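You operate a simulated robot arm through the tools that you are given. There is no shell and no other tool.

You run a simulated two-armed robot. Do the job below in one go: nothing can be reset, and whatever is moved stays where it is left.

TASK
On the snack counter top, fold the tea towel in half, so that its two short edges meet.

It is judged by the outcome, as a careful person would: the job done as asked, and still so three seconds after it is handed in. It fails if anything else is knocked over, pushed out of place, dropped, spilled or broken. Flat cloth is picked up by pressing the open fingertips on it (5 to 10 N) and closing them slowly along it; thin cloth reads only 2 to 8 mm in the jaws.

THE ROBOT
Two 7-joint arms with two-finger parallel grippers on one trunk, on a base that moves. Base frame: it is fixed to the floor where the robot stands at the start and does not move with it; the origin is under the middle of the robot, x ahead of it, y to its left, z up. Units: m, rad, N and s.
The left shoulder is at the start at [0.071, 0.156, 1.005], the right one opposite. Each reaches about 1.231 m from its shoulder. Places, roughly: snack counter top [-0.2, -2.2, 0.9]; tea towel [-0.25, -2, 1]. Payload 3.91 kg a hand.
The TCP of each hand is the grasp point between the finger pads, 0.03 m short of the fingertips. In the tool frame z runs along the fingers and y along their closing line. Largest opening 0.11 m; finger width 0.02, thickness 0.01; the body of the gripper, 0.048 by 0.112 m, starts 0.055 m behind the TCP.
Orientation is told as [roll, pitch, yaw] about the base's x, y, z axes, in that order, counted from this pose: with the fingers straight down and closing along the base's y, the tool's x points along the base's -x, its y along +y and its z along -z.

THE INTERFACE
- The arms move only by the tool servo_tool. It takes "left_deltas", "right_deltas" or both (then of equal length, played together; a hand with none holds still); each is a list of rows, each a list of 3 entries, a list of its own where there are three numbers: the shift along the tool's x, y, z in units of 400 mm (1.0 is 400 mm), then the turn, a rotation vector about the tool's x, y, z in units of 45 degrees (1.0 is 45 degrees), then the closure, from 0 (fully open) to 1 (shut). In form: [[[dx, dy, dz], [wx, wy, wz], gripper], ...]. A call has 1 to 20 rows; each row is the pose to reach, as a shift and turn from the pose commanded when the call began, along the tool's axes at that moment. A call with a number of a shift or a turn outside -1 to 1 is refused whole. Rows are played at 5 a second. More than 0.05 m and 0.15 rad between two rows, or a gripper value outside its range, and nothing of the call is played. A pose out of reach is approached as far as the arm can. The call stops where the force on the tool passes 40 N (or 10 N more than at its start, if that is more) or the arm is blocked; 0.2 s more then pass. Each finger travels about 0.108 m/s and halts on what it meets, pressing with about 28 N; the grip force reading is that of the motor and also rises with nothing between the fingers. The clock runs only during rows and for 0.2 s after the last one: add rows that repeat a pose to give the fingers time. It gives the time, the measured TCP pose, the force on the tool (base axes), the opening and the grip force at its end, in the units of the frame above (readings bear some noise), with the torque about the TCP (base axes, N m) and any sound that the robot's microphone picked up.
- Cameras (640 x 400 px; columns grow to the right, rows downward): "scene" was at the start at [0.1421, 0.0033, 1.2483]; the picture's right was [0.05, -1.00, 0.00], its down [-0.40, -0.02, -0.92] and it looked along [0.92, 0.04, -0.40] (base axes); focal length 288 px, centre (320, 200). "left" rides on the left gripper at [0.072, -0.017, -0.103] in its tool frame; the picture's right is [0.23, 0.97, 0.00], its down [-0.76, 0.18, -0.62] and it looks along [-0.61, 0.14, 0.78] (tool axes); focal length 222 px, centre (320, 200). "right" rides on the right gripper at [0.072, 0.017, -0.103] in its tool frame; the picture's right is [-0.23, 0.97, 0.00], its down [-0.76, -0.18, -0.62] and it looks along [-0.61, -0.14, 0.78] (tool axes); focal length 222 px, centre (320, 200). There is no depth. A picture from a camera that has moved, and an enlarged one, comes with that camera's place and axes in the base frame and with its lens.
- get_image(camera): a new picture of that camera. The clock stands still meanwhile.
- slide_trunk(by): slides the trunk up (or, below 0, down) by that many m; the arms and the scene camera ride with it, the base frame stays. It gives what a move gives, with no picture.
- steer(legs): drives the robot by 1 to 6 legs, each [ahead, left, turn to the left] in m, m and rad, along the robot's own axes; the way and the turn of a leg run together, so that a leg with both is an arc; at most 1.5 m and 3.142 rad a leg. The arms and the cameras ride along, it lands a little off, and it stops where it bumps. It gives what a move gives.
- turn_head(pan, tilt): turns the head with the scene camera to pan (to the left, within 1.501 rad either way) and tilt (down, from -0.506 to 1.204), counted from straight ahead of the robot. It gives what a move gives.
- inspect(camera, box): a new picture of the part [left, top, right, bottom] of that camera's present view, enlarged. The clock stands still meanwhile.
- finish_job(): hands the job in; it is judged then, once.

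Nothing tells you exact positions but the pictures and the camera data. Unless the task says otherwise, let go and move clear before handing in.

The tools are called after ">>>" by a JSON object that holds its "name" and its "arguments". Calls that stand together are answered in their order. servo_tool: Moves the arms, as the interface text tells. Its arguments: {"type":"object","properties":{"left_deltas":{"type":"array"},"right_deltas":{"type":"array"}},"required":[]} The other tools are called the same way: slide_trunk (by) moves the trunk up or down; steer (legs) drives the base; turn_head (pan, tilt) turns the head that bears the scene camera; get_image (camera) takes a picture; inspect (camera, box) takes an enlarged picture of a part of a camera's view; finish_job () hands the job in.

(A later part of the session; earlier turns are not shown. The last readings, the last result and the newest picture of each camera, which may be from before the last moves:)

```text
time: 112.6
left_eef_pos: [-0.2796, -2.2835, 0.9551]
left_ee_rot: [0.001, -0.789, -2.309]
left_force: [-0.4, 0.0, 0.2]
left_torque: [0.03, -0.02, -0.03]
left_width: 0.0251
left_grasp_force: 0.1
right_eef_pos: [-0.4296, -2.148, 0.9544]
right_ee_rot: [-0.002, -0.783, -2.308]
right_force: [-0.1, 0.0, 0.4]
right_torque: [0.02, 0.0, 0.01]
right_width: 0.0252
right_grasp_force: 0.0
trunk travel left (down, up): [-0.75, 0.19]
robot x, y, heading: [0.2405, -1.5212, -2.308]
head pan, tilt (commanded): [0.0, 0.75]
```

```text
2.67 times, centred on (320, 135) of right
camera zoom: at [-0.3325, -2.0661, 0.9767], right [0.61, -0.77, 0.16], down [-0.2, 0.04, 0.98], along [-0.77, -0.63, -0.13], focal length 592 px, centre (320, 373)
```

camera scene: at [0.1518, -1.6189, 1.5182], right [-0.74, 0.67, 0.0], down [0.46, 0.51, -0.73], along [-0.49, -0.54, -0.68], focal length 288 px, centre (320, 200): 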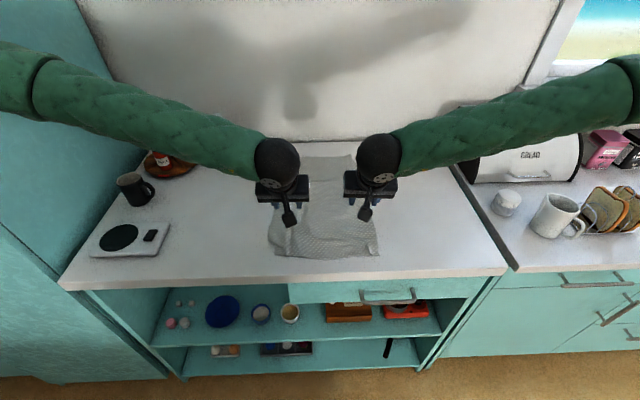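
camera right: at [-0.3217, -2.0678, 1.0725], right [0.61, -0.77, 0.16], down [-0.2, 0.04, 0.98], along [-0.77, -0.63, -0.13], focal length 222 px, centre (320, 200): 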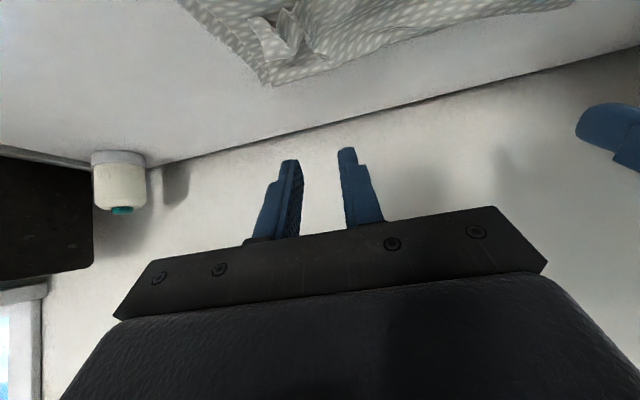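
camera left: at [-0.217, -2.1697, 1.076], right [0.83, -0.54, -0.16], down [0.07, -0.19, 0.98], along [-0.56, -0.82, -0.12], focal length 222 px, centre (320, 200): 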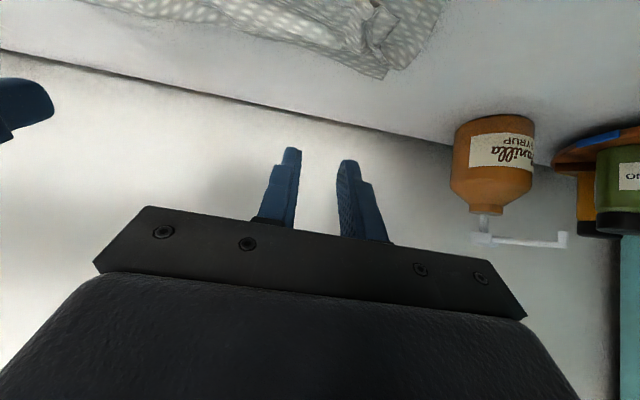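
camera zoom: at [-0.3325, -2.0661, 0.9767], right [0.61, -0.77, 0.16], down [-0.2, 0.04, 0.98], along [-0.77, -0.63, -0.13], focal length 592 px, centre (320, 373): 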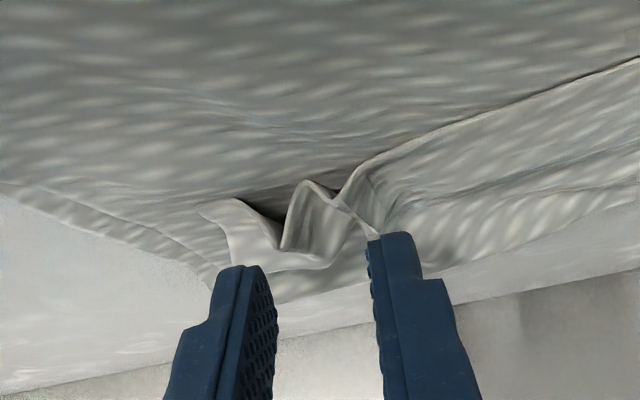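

Standing ridges of the hem sit right between both finger pairs. I'll descend to light contact.

>>> {"name": "servo_tool", "arguments": {"left_deltas": [[[0.0053, 0, 0.0053], [0, 0, 0], 0.77], [[0.0106, 0, 0.0106], [0, 0, 0], 0.77]], "right_deltas": [[[0.0053, 0, 0.0053], [0, 0, 0], 0.77], [[0.0106, 0, 0.0106], [0, 0, 0], 0.77]]}}

>>> {"name": "servo_tool", "arguments": {"left_deltas": [[[0.0026, 0, 0.0026], [0, 0, 0], 0.77], [[0.0026, 0, 0.0026], [0, 0, 0], 0.77]], "right_deltas": [[[0.0026, 0, 0.0026], [0, 0, 0], 0.77], [[0.0026, 0, 0.0026], [0, 0, 0], 0.77]]}}

>>> {"name": "inspect", "arguments": {"camera": "left", "box": [200, 60, 440, 210]}}

>>> {"name": "inspect", "arguments": {"camera": "right", "box": [200, 60, 440, 210]}}

```text
time: 113.2
left_eef_pos: [-0.2776, -2.2843, 0.9491]
left_ee_rot: [0.003, -0.792, -2.307]
left_force: [-0.8, 1.5, 0.0]
left_torque: [0.0, -0.02, 0.0]
left_width: 0.0253
left_grasp_force: 0.1
right_eef_pos: [-0.4291, -2.1465, 0.9495]
right_ee_rot: [-0.002, -0.782, -2.306]
right_force: [-0.1, 0.1, -0.1]
right_torque: [-0.05, 0.02, -0.01]
right_width: 0.0255
right_grasp_force: 0.1
trunk travel left (down, up): [-0.75, 0.19]
robot x, y, heading: [0.2426, -1.5191, -2.312]
head pan, tilt (commanded): [0.0, 0.75]
```

```text
time: 113.8
left_eef_pos: [-0.2763, -2.2853, 0.9476]
left_ee_rot: [0.003, -0.791, -2.309]
left_force: [-0.1, -0.1, -0.1]
left_torque: [-0.02, 0.02, 0.01]
left_width: 0.0252
left_grasp_force: 0.1
right_eef_pos: [-0.4274, -2.1462, 0.9489]
right_ee_rot: [-0.001, -0.782, -2.309]
right_force: [-1.2, -0.1, 0.0]
right_torque: [0.0, 0.02, -0.03]
right_width: 0.0253
right_grasp_force: 0.2
trunk travel left (down, up): [-0.75, 0.19]
robot x, y, heading: [0.2419, -1.5179, -2.308]
head pan, tilt (commanded): [0.0, 0.75]
```

```text
2.67 times, centred on (320, 135) of left
camera zoom: at [-0.2055, -2.1812, 0.969], right [0.83, -0.54, -0.16], down [0.07, -0.19, 0.98], along [-0.55, -0.82, -0.12], focal length 592 px, centre (320, 373)
```

zoom: 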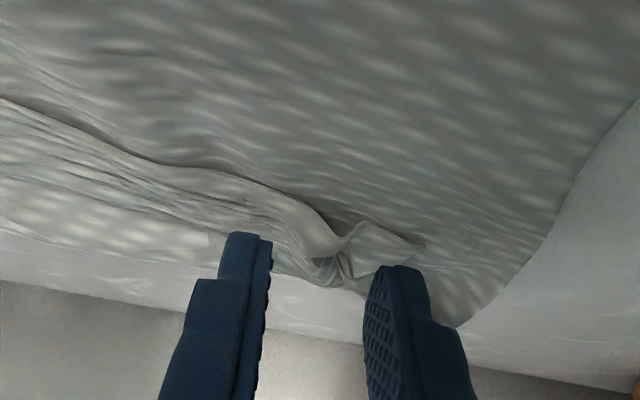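

```text
2.67 times, centred on (320, 135) of right
camera zoom: at [-0.3313, -2.064, 0.9708], right [0.61, -0.77, 0.16], down [-0.2, 0.04, 0.98], along [-0.77, -0.63, -0.13], focal length 592 px, centre (320, 373)
```

zoom: 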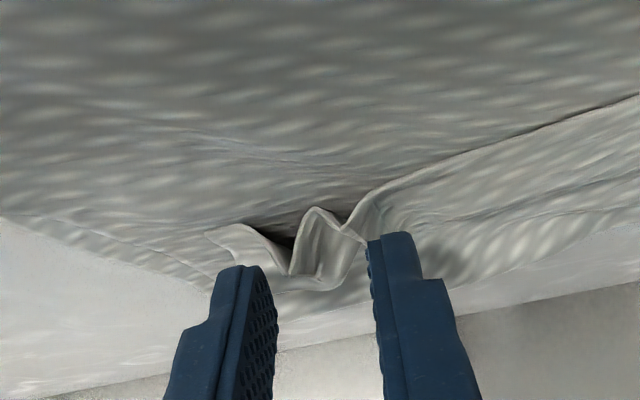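

Nearly touching. Two more millimetres down, then close slowly.

>>> {"name": "servo_tool", "arguments": {"left_deltas": [[[0.0018, 0, 0.0018], [0, 0, 0], 0.77], [[0.0035, 0, 0.0035], [0, 0, 0], 0.77]], "right_deltas": [[[0.0022, 0, 0.0022], [0, 0, 0], 0.77], [[0.0044, 0, 0.0044], [0, 0, 0], 0.77]]}}

>>> {"name": "servo_tool", "arguments": {"left_deltas": [[[0.0018, 0, 0.0018], [0, 0, 0], 0.77], [[0.0018, 0, 0.0018], [0, 0, 0], 0.77]], "right_deltas": [[[0.0018, 0, 0.0018], [0, 0, 0], 0.77], [[0.0018, 0, 0.0018], [0, 0, 0], 0.77]]}}

```text
time: 114.4
left_eef_pos: [-0.2767, -2.2844, 0.9444]
left_ee_rot: [0.005, -0.791, -2.309]
left_force: [0.0, 0.4, -0.2]
left_torque: [-0.02, 0.03, 0.02]
left_width: 0.0253
left_grasp_force: 0.1
right_eef_pos: [-0.4275, -2.1445, 0.9454]
right_ee_rot: [-0.002, -0.782, -2.309]
right_force: [1.0, -0.8, 0.6]
right_torque: [0.04, -0.04, 0.0]
right_width: 0.025
right_grasp_force: 0.0
trunk travel left (down, up): [-0.75, 0.19]
robot x, y, heading: [0.2457, -1.5184, -2.309]
head pan, tilt (commanded): [0.0, 0.75]
```

```text
time: 115.0
left_eef_pos: [-0.2767, -2.2835, 0.944]
left_ee_rot: [0.003, -0.79, -2.31]
left_force: [0.3, -0.3, 0.1]
left_torque: [-0.02, 0.03, -0.01]
left_width: 0.0253
left_grasp_force: 0.2
right_eef_pos: [-0.4282, -2.1449, 0.9446]
right_ee_rot: [-0.002, -0.78, -2.309]
right_force: [0.7, -0.2, 0.1]
right_torque: [-0.04, 0.0, 0.0]
right_width: 0.0255
right_grasp_force: 0.0
trunk travel left (down, up): [-0.75, 0.19]
robot x, y, heading: [0.242, -1.5166, -2.31]
head pan, tilt (commanded): [0.0, 0.75]
```

Still unloaded, which suits picking only the top layer. One more millimetre down and then close slowly.

>>> {"name": "servo_tool", "arguments": {"left_deltas": [[[0.0018, 0, 0.0018], [0, 0, 0], 0.77], [[0.0018, 0, 0.0018], [0, 0, 0], 0.79], [[0.0018, 0, 0.0018], [0, 0, 0], 0.81], [[0.0018, 0, 0.0018], [0, 0, 0], 0.83], [[0.0018, 0, 0.0018], [0, 0, 0], 0.85], [[0.0018, 0, 0.0018], [0, 0, 0], 0.87], [[0.0018, 0, 0.0018], [0, 0, 0], 0.89]], "right_deltas": [[[0.0018, 0, 0.0018], [0, 0, 0], 0.77], [[0.0018, 0, 0.0018], [0, 0, 0], 0.79], [[0.0018, 0, 0.0018], [0, 0, 0], 0.81], [[0.0018, 0, 0.0018], [0, 0, 0], 0.83], [[0.0018, 0, 0.0018], [0, 0, 0], 0.85], [[0.0018, 0, 0.0018], [0, 0, 0], 0.87], [[0.0018, 0, 0.0018], [0, 0, 0], 0.89]]}}

>>> {"name": "inspect", "arguments": {"camera": "left", "box": [200, 60, 440, 210]}}

>>> {"name": "inspect", "arguments": {"camera": "right", "box": [200, 60, 440, 210]}}

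```text
time: 116.6
left_eef_pos: [-0.2774, -2.2834, 0.9417]
left_ee_rot: [0.004, -0.79, -2.309]
left_force: [-0.4, -0.1, -0.3]
left_torque: [0.04, 0.0, 0.0]
left_width: 0.0119
left_grasp_force: 0.0
right_eef_pos: [-0.4279, -2.1457, 0.9447]
right_ee_rot: [-0.001, -0.782, -2.309]
right_force: [-0.8, 0.1, 0.7]
right_torque: [0.02, 0.01, -0.02]
right_width: 0.0124
right_grasp_force: 0.1
trunk travel left (down, up): [-0.75, 0.19]
robot x, y, heading: [0.2458, -1.5192, -2.308]
head pan, tilt (commanded): [0.0, 0.75]
```

```text
2.67 times, centred on (320, 135) of left
camera zoom: at [-0.2049, -2.1811, 0.9646], right [0.83, -0.54, -0.16], down [0.07, -0.19, 0.98], along [-0.55, -0.82, -0.12], focal length 592 px, centre (320, 373)
```

zoom: 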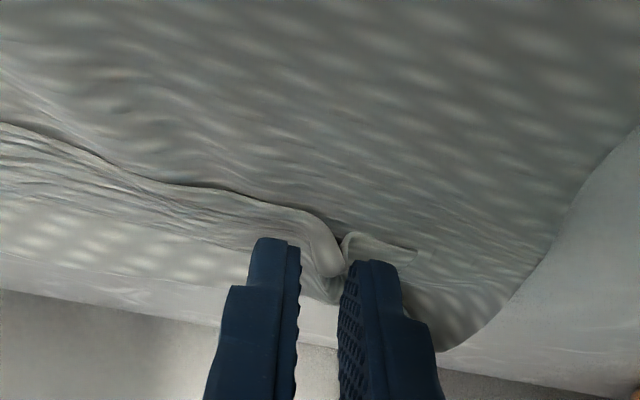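

```text
2.67 times, centred on (320, 135) of right
camera zoom: at [-0.3308, -2.0635, 0.9669], right [0.61, -0.77, 0.16], down [-0.2, 0.04, 0.98], along [-0.77, -0.63, -0.13], focal length 592 px, centre (320, 373)
```

zoom: 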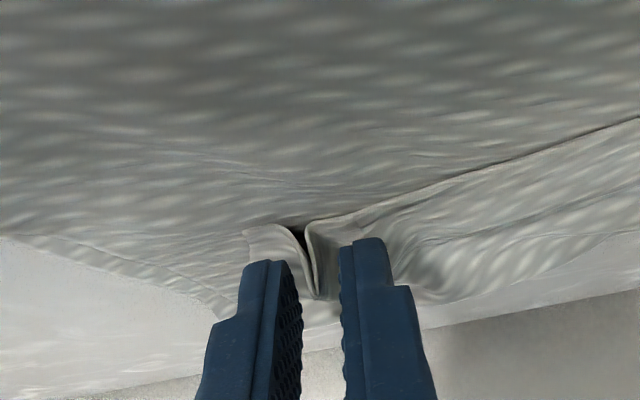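

Both ridges are being gathered cleanly between the fingers, top layer only. Finishing the closure.

>>> {"name": "servo_tool", "arguments": {"left_deltas": [[[0, 0, 0], [0, 0, 0], 0.91], [[0, 0, 0], [0, 0, 0], 0.93], [[0, 0, 0], [0, 0, 0], 0.95], [[0, 0, 0], [0, 0, 0], 0.97], [[0, 0, 0], [0, 0, 0], 1.0], [[0, 0, 0], [0, 0, 0], 1.0], [[0, 0, 0], [0, 0, 0], 1.0]], "right_deltas": [[[0, 0, 0], [0, 0, 0], 0.91], [[0, 0, 0], [0, 0, 0], 0.93], [[0, 0, 0], [0, 0, 0], 0.95], [[0, 0, 0], [0, 0, 0], 0.97], [[0, 0, 0], [0, 0, 0], 1.0], [[0, 0, 0], [0, 0, 0], 1.0], [[0, 0, 0], [0, 0, 0], 1.0]]}}

>>> {"name": "inspect", "arguments": {"camera": "left", "box": [200, 60, 440, 210]}}

>>> {"name": "inspect", "arguments": {"camera": "right", "box": [200, 60, 440, 210]}}

```text
time: 118.2
left_eef_pos: [-0.2768, -2.2843, 0.9425]
left_ee_rot: [0.003, -0.792, -2.309]
left_force: [-1.6, 1.6, -0.2]
left_torque: [0.05, 0.04, 0.0]
left_width: 0.0027
left_grasp_force: 28.0
right_eef_pos: [-0.4277, -2.1447, 0.9445]
right_ee_rot: [-0.002, -0.782, -2.308]
right_force: [0.9, -2.0, 0.2]
right_torque: [-0.06, -0.02, 0.03]
right_width: 0.0026
right_grasp_force: 27.8
trunk travel left (down, up): [-0.75, 0.19]
robot x, y, heading: [0.2471, -1.5214, -2.315]
head pan, tilt (commanded): [0.0, 0.75]
```

```text
2.67 times, centred on (320, 135) of left
camera zoom: at [-0.2049, -2.181, 0.9646], right [0.83, -0.54, -0.16], down [0.07, -0.19, 0.98], along [-0.55, -0.82, -0.12], focal length 592 px, centre (320, 373)
```

zoom: 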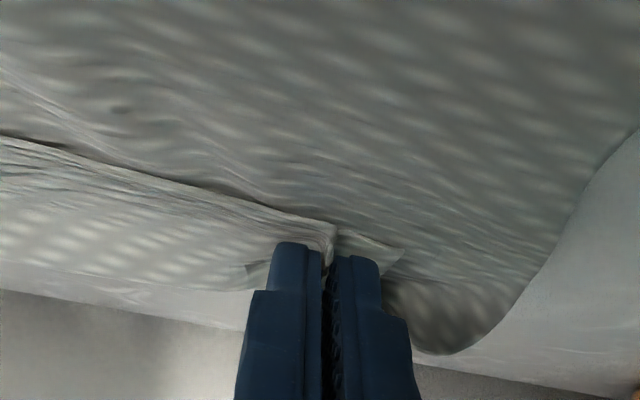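

```text
2.67 times, centred on (320, 135) of right
camera zoom: at [-0.3307, -2.0635, 0.9668], right [0.61, -0.77, 0.16], down [-0.2, 0.04, 0.98], along [-0.77, -0.63, -0.13], focal length 592 px, centre (320, 373)
```

zoom: 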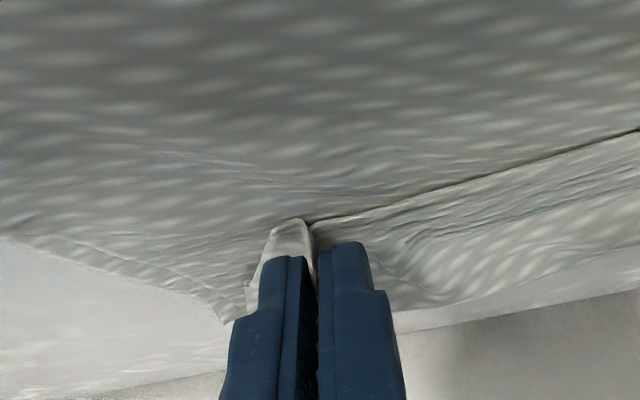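

Both hands now hold just the edge (2.7 and 2.6 mm) with the fingers pointing well along the cloth. I'll lift it up and back over the fold line.

>>> {"name": "servo_tool", "arguments": {"left_deltas": [[[-0.053, -0.0062, -0.053], [0, 0.0972, 0], 1.0], [[-0.0953, -0.0125, -0.1238], [0, 0.1944, 0], 1.0], [[-0.131, -0.0187, -0.2015], [0, 0.2917, 0], 1.0], [[-0.1485, -0.025, -0.283], [0, 0.3889, 0], 1.0], [[-0.1538, -0.0312, -0.3658], [0, 0.4861, 0], 1.0], [[-0.145, -0.0375, -0.4455], [0, 0.5833, 0], 1.0], [[-0.122, -0.0437, -0.518], [0, 0.6806, 0], 1.0], [[-0.0865, -0.05, -0.5815], [0, 0.7778, 0], 1.0]], "right_deltas": [[[-0.053, -0.0062, -0.053], [0, 0.0972, 0], 1.0], [[-0.0953, -0.0125, -0.1238], [0, 0.1944, 0], 1.0], [[-0.131, -0.0187, -0.2015], [0, 0.2917, 0], 1.0], [[-0.1485, -0.025, -0.283], [0, 0.3889, 0], 1.0], [[-0.1538, -0.0312, -0.3658], [0, 0.4861, 0], 1.0], [[-0.145, -0.0375, -0.4455], [0, 0.5833, 0], 1.0], [[-0.122, -0.0437, -0.518], [0, 0.6806, 0], 1.0], [[-0.0865, -0.05, -0.5815], [0, 0.7778, 0], 1.0]]}}

>>> {"name": "get_image", "arguments": {"camera": "left"}}

>>> {"name": "get_image", "arguments": {"camera": "right"}}

>>> {"name": "inspect", "arguments": {"camera": "scene", "box": [220, 90, 420, 240]}}

```text
time: 120.0
left_eef_pos: [-0.1991, -2.1659, 1.1292]
left_ee_rot: [0.005, -0.179, -2.307]
left_force: [0.3, 0.6, -0.2]
left_torque: [-0.02, 0.01, -0.04]
left_width: 0.0023
left_grasp_force: 27.6
right_eef_pos: [-0.3487, -2.0307, 1.136]
right_ee_rot: [-0.001, -0.17, -2.311]
right_force: [-0.2, 0.1, -0.1]
right_torque: [-0.01, 0.01, -0.03]
right_width: 0.0024
right_grasp_force: 27.7
trunk travel left (down, up): [-0.75, 0.19]
robot x, y, heading: [0.2414, -1.5192, -2.31]
head pan, tilt (commanded): [0.0, 0.75]
```

```text
taken
camera left: at [-0.1506, -2.088, 1.2193], right [0.87, -0.49, -0.04], down [-0.3, -0.59, 0.75], along [-0.39, -0.64, -0.66], focal length 222 px, centre (320, 200)
```

left: 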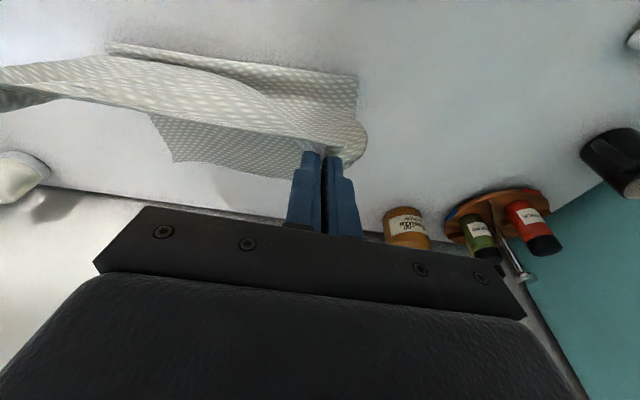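

```text
taken
camera right: at [-0.2755, -1.9758, 1.225], right [0.57, -0.82, 0.04], down [-0.56, -0.36, 0.74], along [-0.6, -0.45, -0.67], focal length 222 px, centre (320, 200)
```

right: 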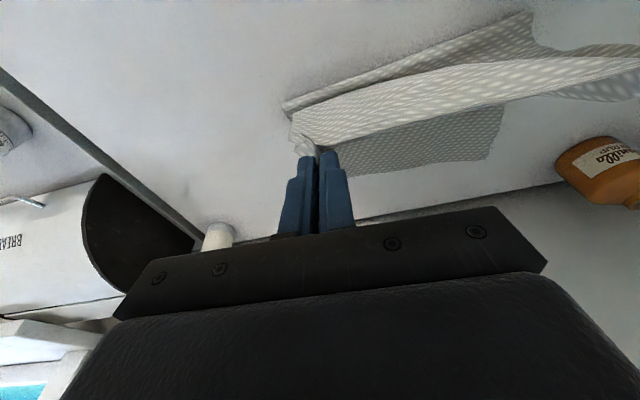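

```text
2.67 times, centred on (320, 165) of scene
camera zoom: at [0.1523, -1.6182, 1.5182], right [-0.74, 0.67, 0.0], down [0.46, 0.5, -0.73], along [-0.49, -0.54, -0.68], focal length 769 px, centre (320, 293)
```

zoom: 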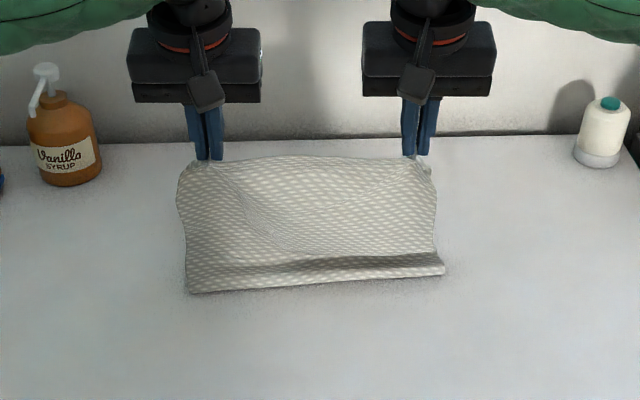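

The edge is held cleanly with no wrap now. I'll swing back toward me to draw the towel straight, as before.

>>> {"name": "servo_tool", "arguments": {"left_deltas": [[[0.0748, -0.0067, -0.008], [0, 0, 0], 1.0], [[0.1518, -0.0134, -0.0038], [0, 0, 0], 1.0], [[0.2308, -0.0201, 0.0128], [0, 0, 0], 1.0], [[0.307, -0.0268, 0.0423], [0, 0, 0], 1.0], [[0.38, -0.0335, 0.0828], [0, 0, 0], 1.0], [[0.4423, -0.04, 0.133], [0, 0, 0], 1.0]], "right_deltas": [[[0.0748, -0.0067, -0.008], [0, 0, 0], 1.0], [[0.1518, -0.0134, -0.0038], [0, 0, 0], 1.0], [[0.2308, -0.0201, 0.0128], [0, 0, 0], 1.0], [[0.307, -0.0268, 0.0423], [0, 0, 0], 1.0], [[0.38, -0.0335, 0.0828], [0, 0, 0], 1.0], [[0.4423, -0.04, 0.133], [0, 0, 0], 1.0]]}}

>>> {"name": "get_image", "arguments": {"camera": "left"}}

>>> {"name": "get_image", "arguments": {"camera": "right"}}

>>> {"name": "inspect", "arguments": {"camera": "scene", "box": [200, 120, 440, 300]}}

```text
time: 121.4
left_eef_pos: [-0.0965, -2.0337, 1.0447]
left_ee_rot: [0.0, -0.182, -2.308]
left_force: [-1.7, 1.1, -0.7]
left_torque: [-0.02, 0.03, 0.01]
left_width: 0.0027
left_grasp_force: 27.9
right_eef_pos: [-0.2485, -1.8952, 1.0523]
right_ee_rot: [-0.001, -0.172, -2.309]
right_force: [0.8, -1.3, 0.0]
right_torque: [-0.06, -0.07, -0.05]
right_width: 0.0026
right_grasp_force: 28.4
trunk travel left (down, up): [-0.75, 0.19]
robot x, y, heading: [0.2385, -1.5188, -2.311]
head pan, tilt (commanded): [0.0, 0.75]
```

```text
taken
camera left: at [-0.0477, -1.9562, 1.1344], right [0.87, -0.49, -0.04], down [-0.3, -0.59, 0.75], along [-0.39, -0.64, -0.66], focal length 222 px, centre (320, 200)
```

left: 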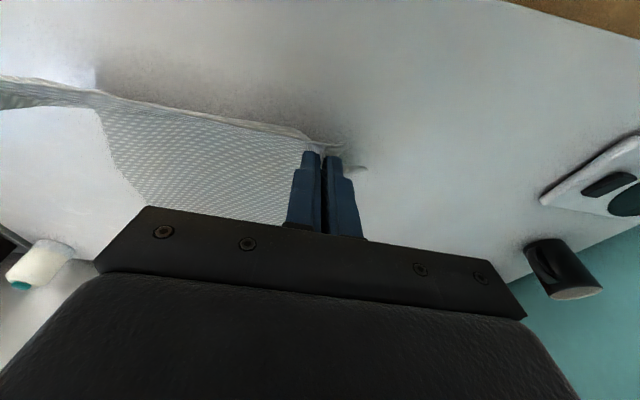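

```text
taken
camera right: at [-0.1754, -1.8401, 1.1425], right [0.57, -0.82, 0.04], down [-0.56, -0.36, 0.74], along [-0.6, -0.45, -0.67], focal length 222 px, centre (320, 200)
```

right: 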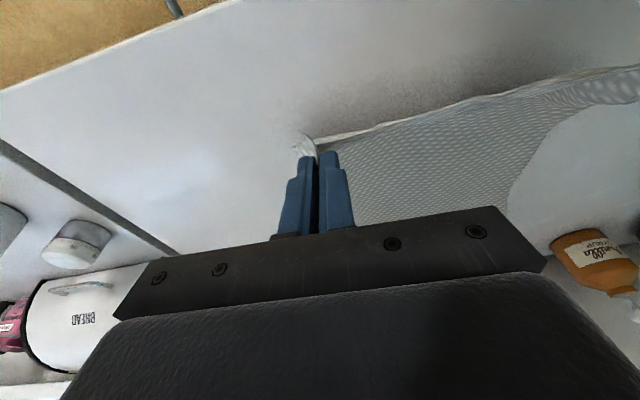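

```text
2.22 times, centred on (320, 210) of scene
camera zoom: at [0.152, -1.6185, 1.5183], right [-0.74, 0.67, 0.0], down [0.46, 0.5, -0.73], along [-0.49, -0.54, -0.68], focal length 640 px, centre (320, 178)
```

zoom: 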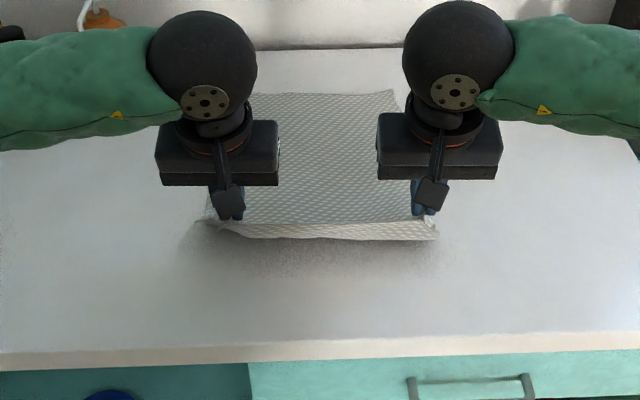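

Light tension only, so I'll draw it 2.5 cm further back to straighten it and then swing up over the fold line again.

>>> {"name": "servo_tool", "arguments": {"left_deltas": [[[0.034, 0, 0.013], [0, 0, 0], 1.0], [[0.068, 0, 0.026], [0, 0, 0], 1.0], [[0.068, 0, 0.026], [0, 0, 0], 1.0], [[0.0125, 0.0067, -0.0303], [0, 0, 0], 1.0], [[-0.0573, 0.0134, -0.079], [0, 0, 0], 1.0], [[-0.135, 0.02, -0.116], [0, 0, 0], 1.0], [[-0.2153, 0.0267, -0.1398], [0, 0, 0], 1.0], [[-0.2983, 0.0334, -0.1508], [0, 0, 0], 1.0], [[-0.3793, 0.04, -0.149], [0, 0, 0], 1.0], [[-0.4533, 0.047, -0.136], [0, 0, 0], 1.0]], "right_deltas": [[[0.034, 0, 0.013], [0, 0, 0], 1.0], [[0.068, 0, 0.026], [0, 0, 0], 1.0], [[0.068, 0, 0.026], [0, 0, 0], 1.0], [[0.0125, 0.0067, -0.0303], [0, 0, 0], 1.0], [[-0.0573, 0.0134, -0.079], [0, 0, 0], 1.0], [[-0.135, 0.02, -0.116], [0, 0, 0], 1.0], [[-0.2153, 0.0267, -0.1398], [0, 0, 0], 1.0], [[-0.2983, 0.0334, -0.1508], [0, 0, 0], 1.0], [[-0.3793, 0.04, -0.149], [0, 0, 0], 1.0], [[-0.4533, 0.047, -0.136], [0, 0, 0], 1.0]]}}

>>> {"name": "inspect", "arguments": {"camera": "scene", "box": [220, 90, 420, 240]}}

>>> {"name": "inspect", "arguments": {"camera": "left", "box": [140, 90, 340, 215]}}

>>> {"name": "inspect", "arguments": {"camera": "right", "box": [310, 90, 510, 215]}}

```text
time: 123.6
left_eef_pos: [-0.2003, -2.1698, 1.1303]
left_ee_rot: [0.001, -0.178, -2.309]
left_force: [-1.2, 0.5, -0.2]
left_torque: [0.05, 0.0, 0.0]
left_width: 0.0024
left_grasp_force: 27.9
right_eef_pos: [-0.3531, -2.0343, 1.1324]
right_ee_rot: [-0.001, -0.17, -2.309]
right_force: [0.9, -1.0, -1.0]
right_torque: [-0.01, -0.04, 0.02]
right_width: 0.0025
right_grasp_force: 28.1
trunk travel left (down, up): [-0.75, 0.19]
robot x, y, heading: [0.2448, -1.5158, -2.313]
head pan, tilt (commanded): [0.0, 0.75]
```

```text
2.67 times, centred on (320, 165) of scene
camera zoom: at [0.1507, -1.6204, 1.5179], right [-0.74, 0.67, 0.0], down [0.46, 0.51, -0.73], along [-0.49, -0.54, -0.68], focal length 769 px, centre (320, 293)
```

zoom: 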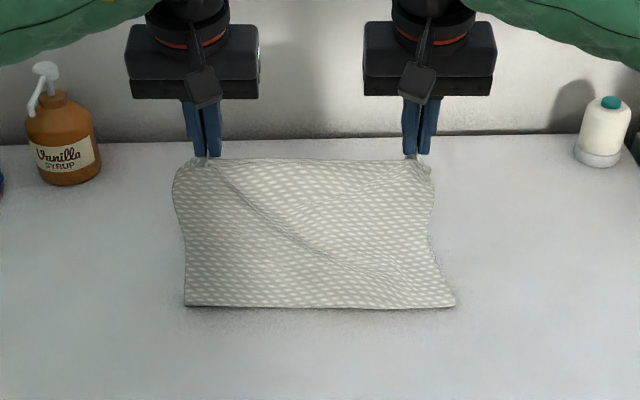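

```text
3.20 times, centred on (240, 152) of left
camera zoom: at [-0.1524, -2.093, 1.2199], right [0.87, -0.49, -0.04], down [-0.3, -0.59, 0.75], along [-0.39, -0.64, -0.66], focal length 711 px, centre (576, 352)
```

zoom: 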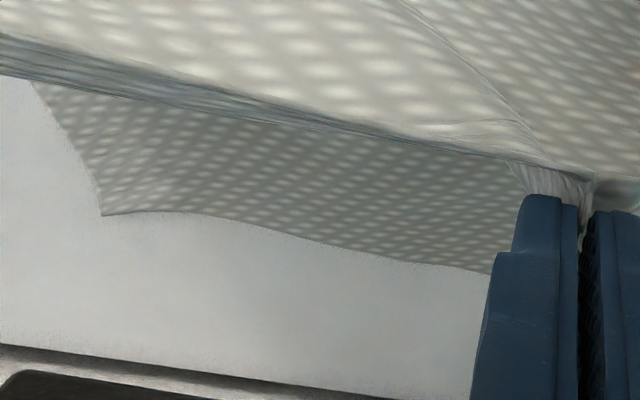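

```text
3.20 times, centred on (410, 152) of right
camera zoom: at [-0.2798, -1.979, 1.2223], right [0.57, -0.82, 0.04], down [-0.57, -0.36, 0.74], along [-0.6, -0.44, -0.67], focal length 711 px, centre (32, 352)
```

zoom: 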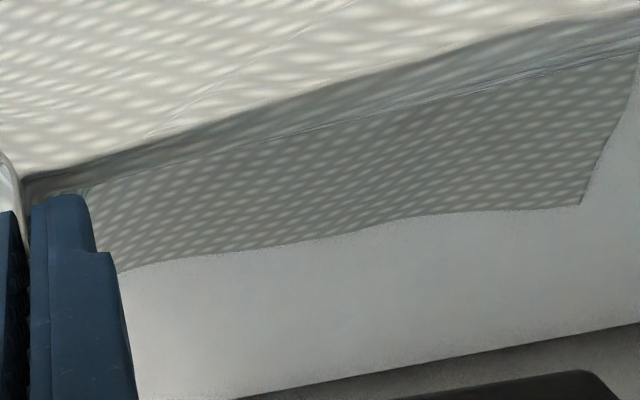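

Perfectly straight again: fold line at 0.76, far edge at about 0.99, i.e. equal halves. To give my wrists room to roll fully over at the far side, I'll draw the whole towel about 8 cm toward me first.

>>> {"name": "servo_tool", "arguments": {"left_deltas": [[[0.0739, -0.0067, -0.013], [0, 0, 0], 1.0], [[0.155, -0.0134, -0.0148], [0, 0, 0], 1.0], [[0.238, -0.02, -0.0038], [0, 0, 0], 1.0], [[0.3183, -0.0267, 0.0203], [0, 0, 0], 1.0], [[0.396, -0.0334, 0.0573], [0, 0, 0], 1.0], [[0.4655, -0.04, 0.1058], [0, 0, 0], 1.0], [[0.5213, -0.047, 0.162], [0, 0, 0], 1.0], [[0.573, -0.047, 0.153], [0, 0, 0], 1.0], [[0.6223, -0.047, 0.1443], [0, 0, 0], 1.0], [[0.6715, -0.047, 0.1355], [0, 0, 0], 1.0], [[0.7133, -0.047, 0.1283], [0, 0, 0], 1.0]], "right_deltas": [[[0.0739, -0.0067, -0.013], [0, 0, 0], 1.0], [[0.155, -0.0134, -0.0148], [0, 0, 0], 1.0], [[0.238, -0.02, -0.0038], [0, 0, 0], 1.0], [[0.3183, -0.0267, 0.0203], [0, 0, 0], 1.0], [[0.396, -0.0334, 0.0573], [0, 0, 0], 1.0], [[0.4655, -0.04, 0.1058], [0, 0, 0], 1.0], [[0.5213, -0.047, 0.162], [0, 0, 0], 1.0], [[0.573, -0.047, 0.153], [0, 0, 0], 1.0], [[0.6223, -0.047, 0.1443], [0, 0, 0], 1.0], [[0.6715, -0.047, 0.1355], [0, 0, 0], 1.0], [[0.7133, -0.047, 0.1283], [0, 0, 0], 1.0]]}}

>>> {"name": "inspect", "arguments": {"camera": "scene", "box": [200, 120, 440, 300]}}

>>> {"name": "get_image", "arguments": {"camera": "left"}}

```text
time: 126.0
left_eef_pos: [-0.0278, -1.9575, 1.0313]
left_ee_rot: [0.001, -0.183, -2.308]
left_force: [-1.5, 1.3, 0.3]
left_torque: [0.05, 0.05, -0.02]
left_width: 0.0023
left_grasp_force: 28.2
right_eef_pos: [-0.1821, -1.8193, 1.0376]
right_ee_rot: [-0.002, -0.171, -2.309]
right_force: [1.0, -0.5, 0.3]
right_torque: [-0.01, -0.04, -0.02]
right_width: 0.0026
right_grasp_force: 28.3
trunk travel left (down, up): [-0.75, 0.19]
robot x, y, heading: [0.2394, -1.5193, -2.31]
head pan, tilt (commanded): [0.0, 0.75]
```

```text
2.22 times, centred on (320, 210) of scene
camera zoom: at [0.1525, -1.6182, 1.5183], right [-0.74, 0.67, 0.0], down [0.46, 0.5, -0.73], along [-0.49, -0.54, -0.68], focal length 640 px, centre (320, 178)
```

zoom: 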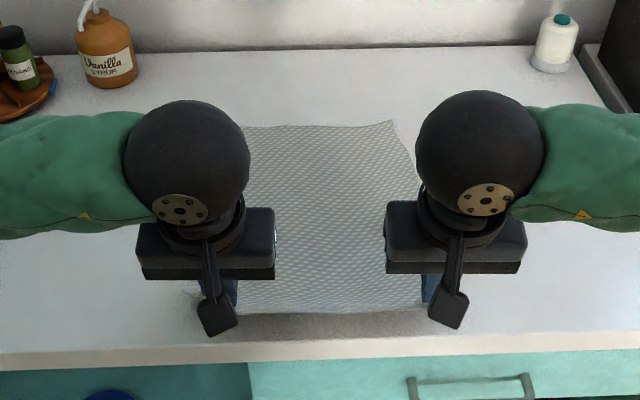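

```text
taken
camera left: at [0.02, -1.8797, 1.1203], right [0.87, -0.49, -0.04], down [-0.3, -0.59, 0.75], along [-0.39, -0.64, -0.66], focal length 222 px, centre (320, 200)
```

left: 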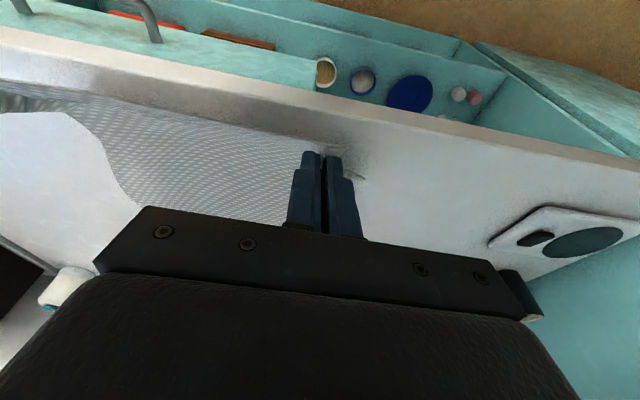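

The towel's far edge is now about 0.905 ahead, leaving over 20 cm to the wall. Swinging up over the new fold line and measuring.

>>> {"name": "servo_tool", "arguments": {"left_deltas": [[[-0.0555, 0.0067, -0.0563], [0, 0, 0], 1.0], [[-0.1253, 0.0134, -0.105], [0, 0, 0], 1.0], [[-0.203, 0.02, -0.142], [0, 0, 0], 1.0], [[-0.2833, 0.0267, -0.1658], [0, 0, 0], 1.0], [[-0.3615, 0.0334, -0.1775], [0, 0, 0], 1.0], [[-0.4325, 0.04, -0.1778], [0, 0, 0], 1.0], [[-0.4943, 0.047, -0.1668], [0, 0, 0], 1.0]], "right_deltas": [[[-0.0555, 0.0067, -0.0563], [0, 0, 0], 1.0], [[-0.1253, 0.0134, -0.105], [0, 0, 0], 1.0], [[-0.203, 0.02, -0.142], [0, 0, 0], 1.0], [[-0.2833, 0.0267, -0.1658], [0, 0, 0], 1.0], [[-0.3615, 0.0334, -0.1775], [0, 0, 0], 1.0], [[-0.4325, 0.04, -0.1778], [0, 0, 0], 1.0], [[-0.4943, 0.047, -0.1668], [0, 0, 0], 1.0]]}}

>>> {"name": "inspect", "arguments": {"camera": "scene", "box": [220, 110, 420, 260]}}

>>> {"name": "inspect", "arguments": {"camera": "left", "box": [140, 90, 340, 215]}}

>>> {"name": "inspect", "arguments": {"camera": "right", "box": [310, 90, 510, 215]}}

```text
time: 127.6
left_eef_pos: [-0.1383, -2.1066, 1.1314]
left_ee_rot: [0.002, -0.179, -2.306]
left_force: [0.7, 0.2, 0.0]
left_torque: [0.02, -0.01, -0.03]
left_width: 0.0022
left_grasp_force: 27.4
right_eef_pos: [-0.2888, -1.9704, 1.136]
right_ee_rot: [-0.001, -0.17, -2.308]
right_force: [0.9, -0.2, -0.3]
right_torque: [0.02, -0.01, 0.04]
right_width: 0.0022
right_grasp_force: 28.0
trunk travel left (down, up): [-0.75, 0.19]
robot x, y, heading: [0.244, -1.5144, -2.31]
head pan, tilt (commanded): [0.0, 0.75]
```

```text
2.67 times, centred on (320, 185) of scene
camera zoom: at [0.1513, -1.6201, 1.518], right [-0.74, 0.67, 0.0], down [0.46, 0.51, -0.73], along [-0.49, -0.54, -0.68], focal length 769 px, centre (320, 240)
```

zoom: 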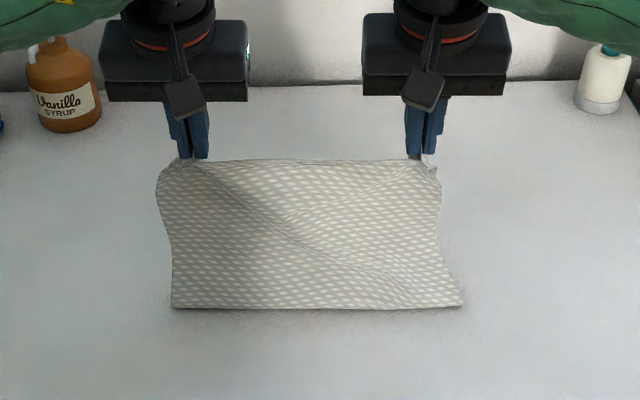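

```text
3.20 times, centred on (240, 152) of left
camera zoom: at [-0.0897, -2.0294, 1.2197], right [0.87, -0.49, -0.04], down [-0.3, -0.59, 0.75], along [-0.39, -0.64, -0.66], focal length 711 px, centre (576, 352)
```

zoom: 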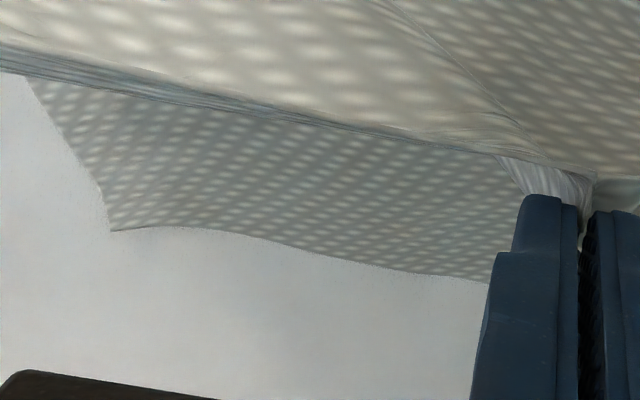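

```text
3.20 times, centred on (410, 152) of right
camera zoom: at [-0.2147, -1.9148, 1.2259], right [0.57, -0.82, 0.04], down [-0.57, -0.36, 0.74], along [-0.6, -0.44, -0.67], focal length 711 px, centre (32, 352)
```

zoom: 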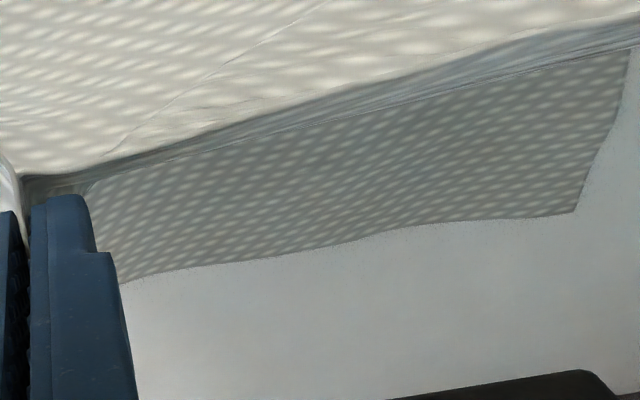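

Equal halves once more: fold line 0.68, far edge 0.918/0.902/0.916. Now I bring the edge over in two stages, rolling the wrists well past vertical so the hem hangs straight down from the fingertips.

>>> {"name": "servo_tool", "arguments": {"left_deltas": [[[-0.066, 0.0058, 0.0143], [0, 0.1037, 0], 1.0], [[-0.1283, 0.0117, 0.0353], [0, 0.2074, 0], 1.0], [[-0.1868, 0.0175, 0.0633], [0, 0.3111, 0], 1.0], [[-0.2418, 0.0233, 0.0985], [0, 0.4148, 0], 1.0], [[-0.2925, 0.0292, 0.1405], [0, 0.5185, 0], 1.0], [[-0.3365, 0.035, 0.1865], [0, 0.6222, 0], 1.0]], "right_deltas": [[[-0.066, 0.0058, 0.0143], [0, 0.1037, 0], 1.0], [[-0.1283, 0.0117, 0.0353], [0, 0.2074, 0], 1.0], [[-0.1868, 0.0175, 0.0633], [0, 0.3111, 0], 1.0], [[-0.2418, 0.0233, 0.0985], [0, 0.4148, 0], 1.0], [[-0.2925, 0.0292, 0.1405], [0, 0.5185, 0], 1.0], [[-0.3365, 0.035, 0.1865], [0, 0.6222, 0], 1.0]]}}

>>> {"name": "get_image", "arguments": {"camera": "scene"}}

>>> {"name": "get_image", "arguments": {"camera": "left"}}

>>> {"name": "get_image", "arguments": {"camera": "right"}}

```text
time: 129.0
left_eef_pos: [-0.2248, -2.2237, 1.0788]
left_ee_rot: [0.0, 0.313, -2.307]
left_force: [-1.3, 1.3, -1.6]
left_torque: [0.02, 0.03, 0.03]
left_width: 0.0026
left_grasp_force: 28.4
right_eef_pos: [-0.3775, -2.0858, 1.083]
right_ee_rot: [0.001, 0.32, -2.308]
right_force: [0.9, -1.6, -1.7]
right_torque: [0.01, -0.06, -0.06]
right_width: 0.0024
right_grasp_force: 28.0
trunk travel left (down, up): [-0.75, 0.19]
robot x, y, heading: [0.243, -1.5137, -2.304]
head pan, tilt (commanded): [0.0, 0.75]
```

```text
taken
camera scene: at [0.1502, -1.6213, 1.5178], right [-0.74, 0.67, 0.0], down [0.46, 0.51, -0.73], along [-0.49, -0.54, -0.68], focal length 288 px, centre (320, 200)
```

scene: 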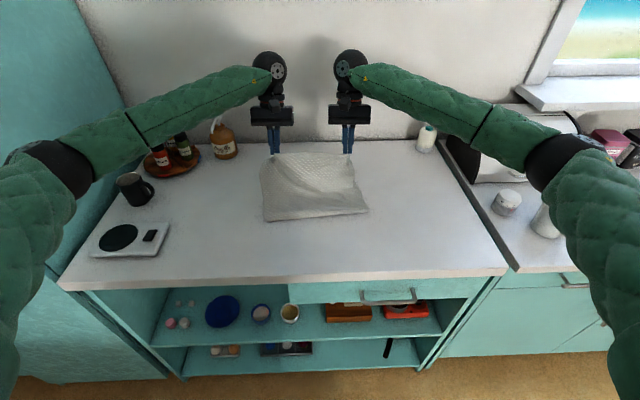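

```text
taken
camera left: at [-0.2118, -2.1858, 1.1995], right [0.87, -0.49, 0.07], down [-0.48, -0.8, 0.36], along [-0.12, -0.35, -0.93], focal length 222 px, centre (320, 200)
```

left: 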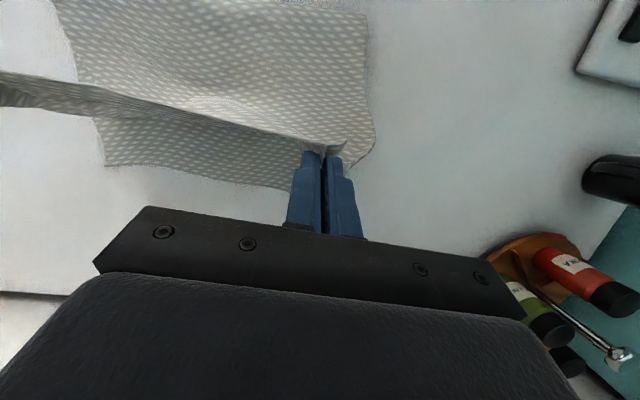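

```text
taken
camera right: at [-0.3394, -2.0692, 1.2045], right [0.58, -0.81, -0.07], down [-0.75, -0.56, 0.35], along [-0.33, -0.15, -0.93], focal length 222 px, centre (320, 200)
```

right: 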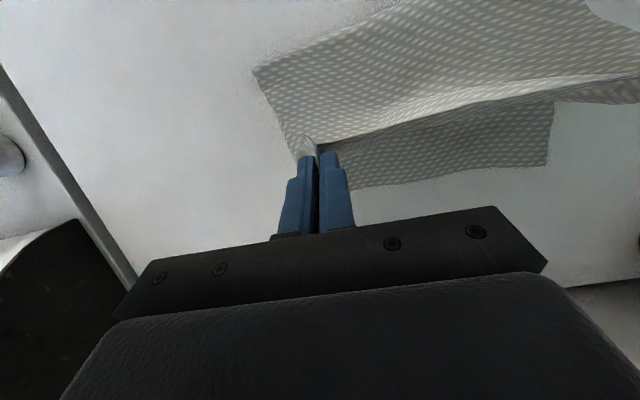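

The fold line is tilting because the towel is sheared: its far edge centre sits about 4 cm further left than its near edge. I'll go back, shift the near edge left to square the towel up, then fold straight ahead.

>>> {"name": "servo_tool", "arguments": {"left_deltas": [[[0.059, 0.0038, -0.0203], [0, -0.1037, 0], 1.0], [[0.124, 0.0076, -0.0333], [0, -0.2074, 0], 1.0], [[0.1885, 0.0114, -0.0385], [0, -0.3111, 0], 1.0], [[0.2535, 0.0152, -0.036], [0, -0.4148, 0], 1.0], [[0.3183, 0.019, -0.0253], [0, -0.5185, 0], 1.0], [[0.3835, 0.0228, -0.007], [0, -0.6222, 0], 1.0]], "right_deltas": [[[0.059, 0.0038, -0.0203], [0, -0.1037, 0], 1.0], [[0.124, 0.0076, -0.0333], [0, -0.2074, 0], 1.0], [[0.1885, 0.0114, -0.0385], [0, -0.3111, 0], 1.0], [[0.2535, 0.0152, -0.036], [0, -0.4148, 0], 1.0], [[0.3183, 0.019, -0.0253], [0, -0.5185, 0], 1.0], [[0.3835, 0.0228, -0.007], [0, -0.6222, 0], 1.0]]}}

>>> {"name": "servo_tool", "arguments": {"left_deltas": [[[0.0739, 0, -0.013], [0, 0, 0], 1.0], [[0.155, 0, -0.0148], [0, 0, 0], 1.0], [[0.238, 0, -0.0038], [0, 0, 0], 1.0], [[0.3183, 0, 0.0203], [0, 0, 0], 1.0], [[0.396, 0, 0.0573], [0, 0, 0], 1.0], [[0.44, 0, 0.1058], [0, 0, 0], 1.0], [[0.465, 0, 0.165], [0, 0, 0], 1.0], [[0.48, 0, 0.21], [0, 0, 0], 1.0]], "right_deltas": [[[0.0739, 0, -0.013], [0, 0, 0], 1.0], [[0.155, 0, -0.0148], [0, 0, 0], 1.0], [[0.238, 0, -0.0038], [0, 0, 0], 1.0], [[0.3183, 0, 0.0203], [0, 0, 0], 1.0], [[0.396, 0, 0.0573], [0, 0, 0], 1.0], [[0.44, 0, 0.1058], [0, 0, 0], 1.0], [[0.465, 0, 0.165], [0, 0, 0], 1.0], [[0.48, 0, 0.21], [0, 0, 0], 1.0]]}}

>>> {"name": "inspect", "arguments": {"camera": "scene", "box": [200, 120, 440, 300]}}

>>> {"name": "get_image", "arguments": {"camera": "left"}}

>>> {"name": "get_image", "arguments": {"camera": "right"}}

```text
time: 130.4
left_eef_pos: [-0.1193, -2.1202, 1.1354]
left_ee_rot: [0.002, -0.183, -2.309]
left_force: [-0.7, 1.2, -0.1]
left_torque: [0.03, 0.06, 0.0]
left_width: 0.0026
left_grasp_force: 28.2
right_eef_pos: [-0.2706, -1.9806, 1.1368]
right_ee_rot: [0.0, -0.174, -2.31]
right_force: [1.0, -0.8, 0.5]
right_torque: [-0.02, 0.01, 0.01]
right_width: 0.0025
right_grasp_force: 27.9
trunk travel left (down, up): [-0.75, 0.19]
robot x, y, heading: [0.2447, -1.5182, -2.311]
head pan, tilt (commanded): [0.0, 0.75]
```

```text
time: 132.2
left_eef_pos: [-0.006, -1.9934, 1.0149]
left_ee_rot: [0.002, -0.181, -2.307]
left_force: [-0.5, 0.9, 0.8]
left_torque: [0.0, 0.03, 0.0]
left_width: 0.0026
left_grasp_force: 27.9
right_eef_pos: [-0.1546, -1.8539, 1.0192]
right_ee_rot: [0.001, -0.172, -2.309]
right_force: [1.1, -0.8, -0.9]
right_torque: [-0.05, -0.02, 0.01]
right_width: 0.0026
right_grasp_force: 28.3
trunk travel left (down, up): [-0.75, 0.19]
robot x, y, heading: [0.2421, -1.521, -2.307]
head pan, tilt (commanded): [0.0, 0.75]
```

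```text
2.22 times, centred on (320, 210) of scene
camera zoom: at [0.152, -1.6191, 1.5182], right [-0.74, 0.67, 0.0], down [0.46, 0.51, -0.73], along [-0.49, -0.54, -0.68], focal length 640 px, centre (320, 178)
```

zoom: 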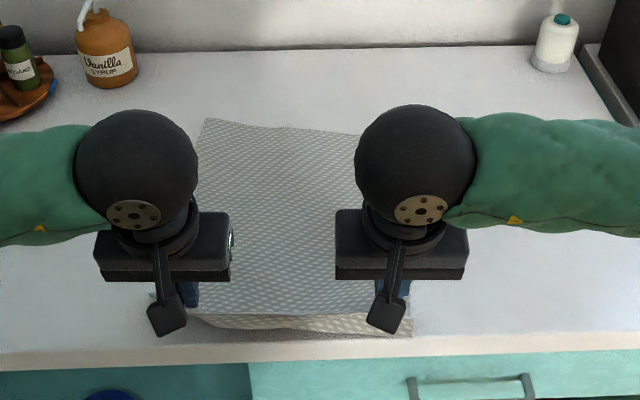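

```text
taken
camera left: at [0.0428, -1.9157, 1.1038], right [0.87, -0.49, -0.04], down [-0.3, -0.59, 0.75], along [-0.39, -0.64, -0.66], focal length 222 px, centre (320, 200)
```

left: 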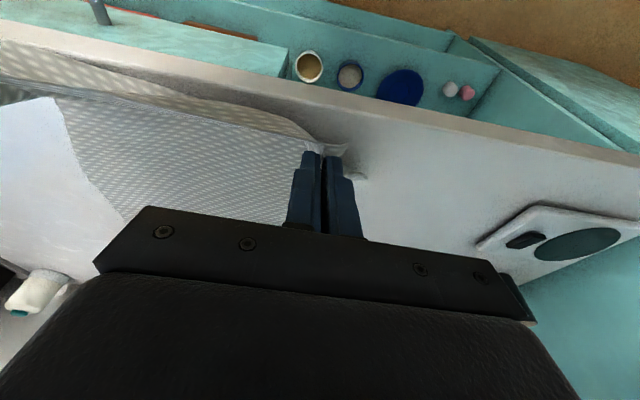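

```text
taken
camera right: at [-0.0819, -1.7991, 1.1091], right [0.57, -0.82, 0.04], down [-0.56, -0.36, 0.74], along [-0.6, -0.45, -0.67], focal length 222 px, centre (320, 200)
```

right: 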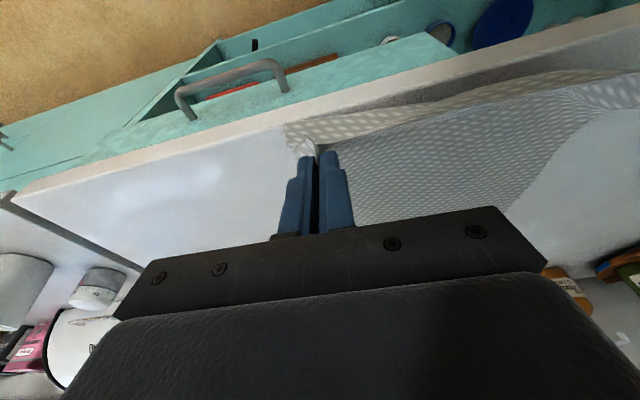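

The cloth is slack and the far edge looks slightly rotated now. I'll swing up over the fold line again and measure the lower layer's far corners.

>>> {"name": "servo_tool", "arguments": {"left_deltas": [[[0.05, 0, 0.0], [0, 0, 0], 1.0], [[0.08, 0, -0.02], [0, 0, 0], 1.0], [[0.08, 0, -0.06], [0, 0, 0], 1.0], [[0.03, 0, -0.13], [0, 0, 0], 1.0], [[-0.03, 0, -0.19], [0, 0, 0], 1.0], [[-0.1, 0, -0.235], [0, 0, 0], 1.0], [[-0.18, 0, -0.265], [0, 0, 0], 1.0], [[-0.26, 0, -0.28], [0, 0, 0], 1.0], [[-0.34, 0, -0.285], [0, 0, 0], 1.0], [[-0.43, 0, -0.28], [0, 0, 0], 1.0], [[-0.48, 0, -0.27], [0, 0, 0], 1.0]], "right_deltas": [[[0.03, 0, 0.0], [0, 0, 0], 1.0], [[0.05, 0, -0.02], [0, 0, 0], 1.0], [[0.05, 0, -0.06], [0, 0, 0], 1.0], [[0.01, 0, -0.13], [0, 0, 0], 1.0], [[-0.04, 0, -0.19], [0, 0, 0], 1.0], [[-0.11, 0, -0.235], [0, 0, 0], 1.0], [[-0.19, 0, -0.265], [0, 0, 0], 1.0], [[-0.27, 0, -0.28], [0, 0, 0], 1.0], [[-0.35, 0, -0.285], [0, 0, 0], 1.0], [[-0.44, 0, -0.28], [0, 0, 0], 1.0], [[-0.49, 0, -0.27], [0, 0, 0], 1.0]]}}

>>> {"name": "inspect", "arguments": {"camera": "scene", "box": [220, 110, 420, 260]}}

>>> {"name": "inspect", "arguments": {"camera": "left", "box": [100, 90, 340, 240]}}

>>> {"name": "inspect", "arguments": {"camera": "right", "box": [310, 90, 550, 240]}}

```text
time: 134.6
left_eef_pos: [-0.1199, -2.12, 1.1577]
left_ee_rot: [0.002, -0.18, -2.307]
left_force: [0.0, 0.6, 0.3]
left_torque: [0.04, 0.03, -0.01]
left_width: 0.0025
left_grasp_force: 27.7
right_eef_pos: [-0.2725, -1.9839, 1.1584]
right_ee_rot: [0.001, -0.17, -2.31]
right_force: [-0.1, -0.8, -0.3]
right_torque: [-0.04, -0.02, 0.02]
right_width: 0.0025
right_grasp_force: 27.8
trunk travel left (down, up): [-0.75, 0.19]
robot x, y, heading: [0.2429, -1.5191, -2.307]
head pan, tilt (commanded): [0.0, 0.75]
```

```text
2.67 times, centred on (320, 185) of scene
camera zoom: at [0.152, -1.6194, 1.5181], right [-0.74, 0.67, 0.0], down [0.46, 0.51, -0.73], along [-0.49, -0.54, -0.68], focal length 769 px, centre (320, 240)
```

zoom: 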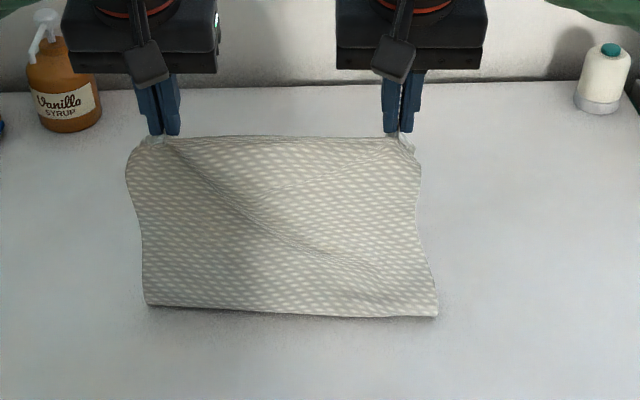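

```text
2.67 times, centred on (220, 165) of left
camera zoom: at [-0.0718, -2.0428, 1.2466], right [0.87, -0.49, -0.04], down [-0.3, -0.59, 0.75], along [-0.39, -0.64, -0.66], focal length 592 px, centre (587, 293)
```

zoom: 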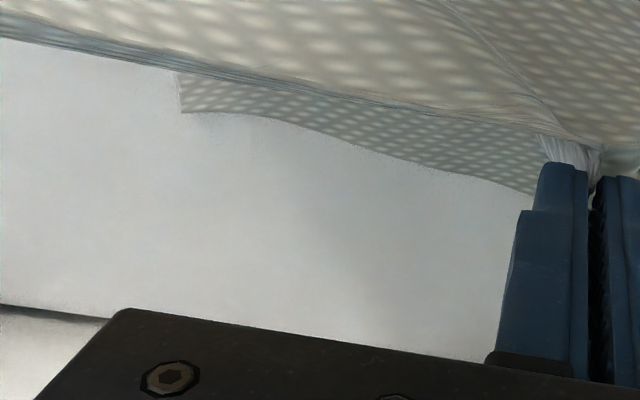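

```text
2.67 times, centred on (430, 165) of right
camera zoom: at [-0.1989, -1.9294, 1.249], right [0.57, -0.82, 0.04], down [-0.56, -0.36, 0.74], along [-0.6, -0.45, -0.67], focal length 592 px, centre (27, 293)
```

zoom: 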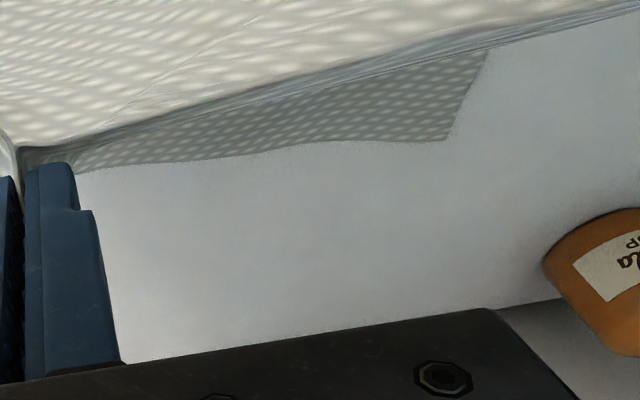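

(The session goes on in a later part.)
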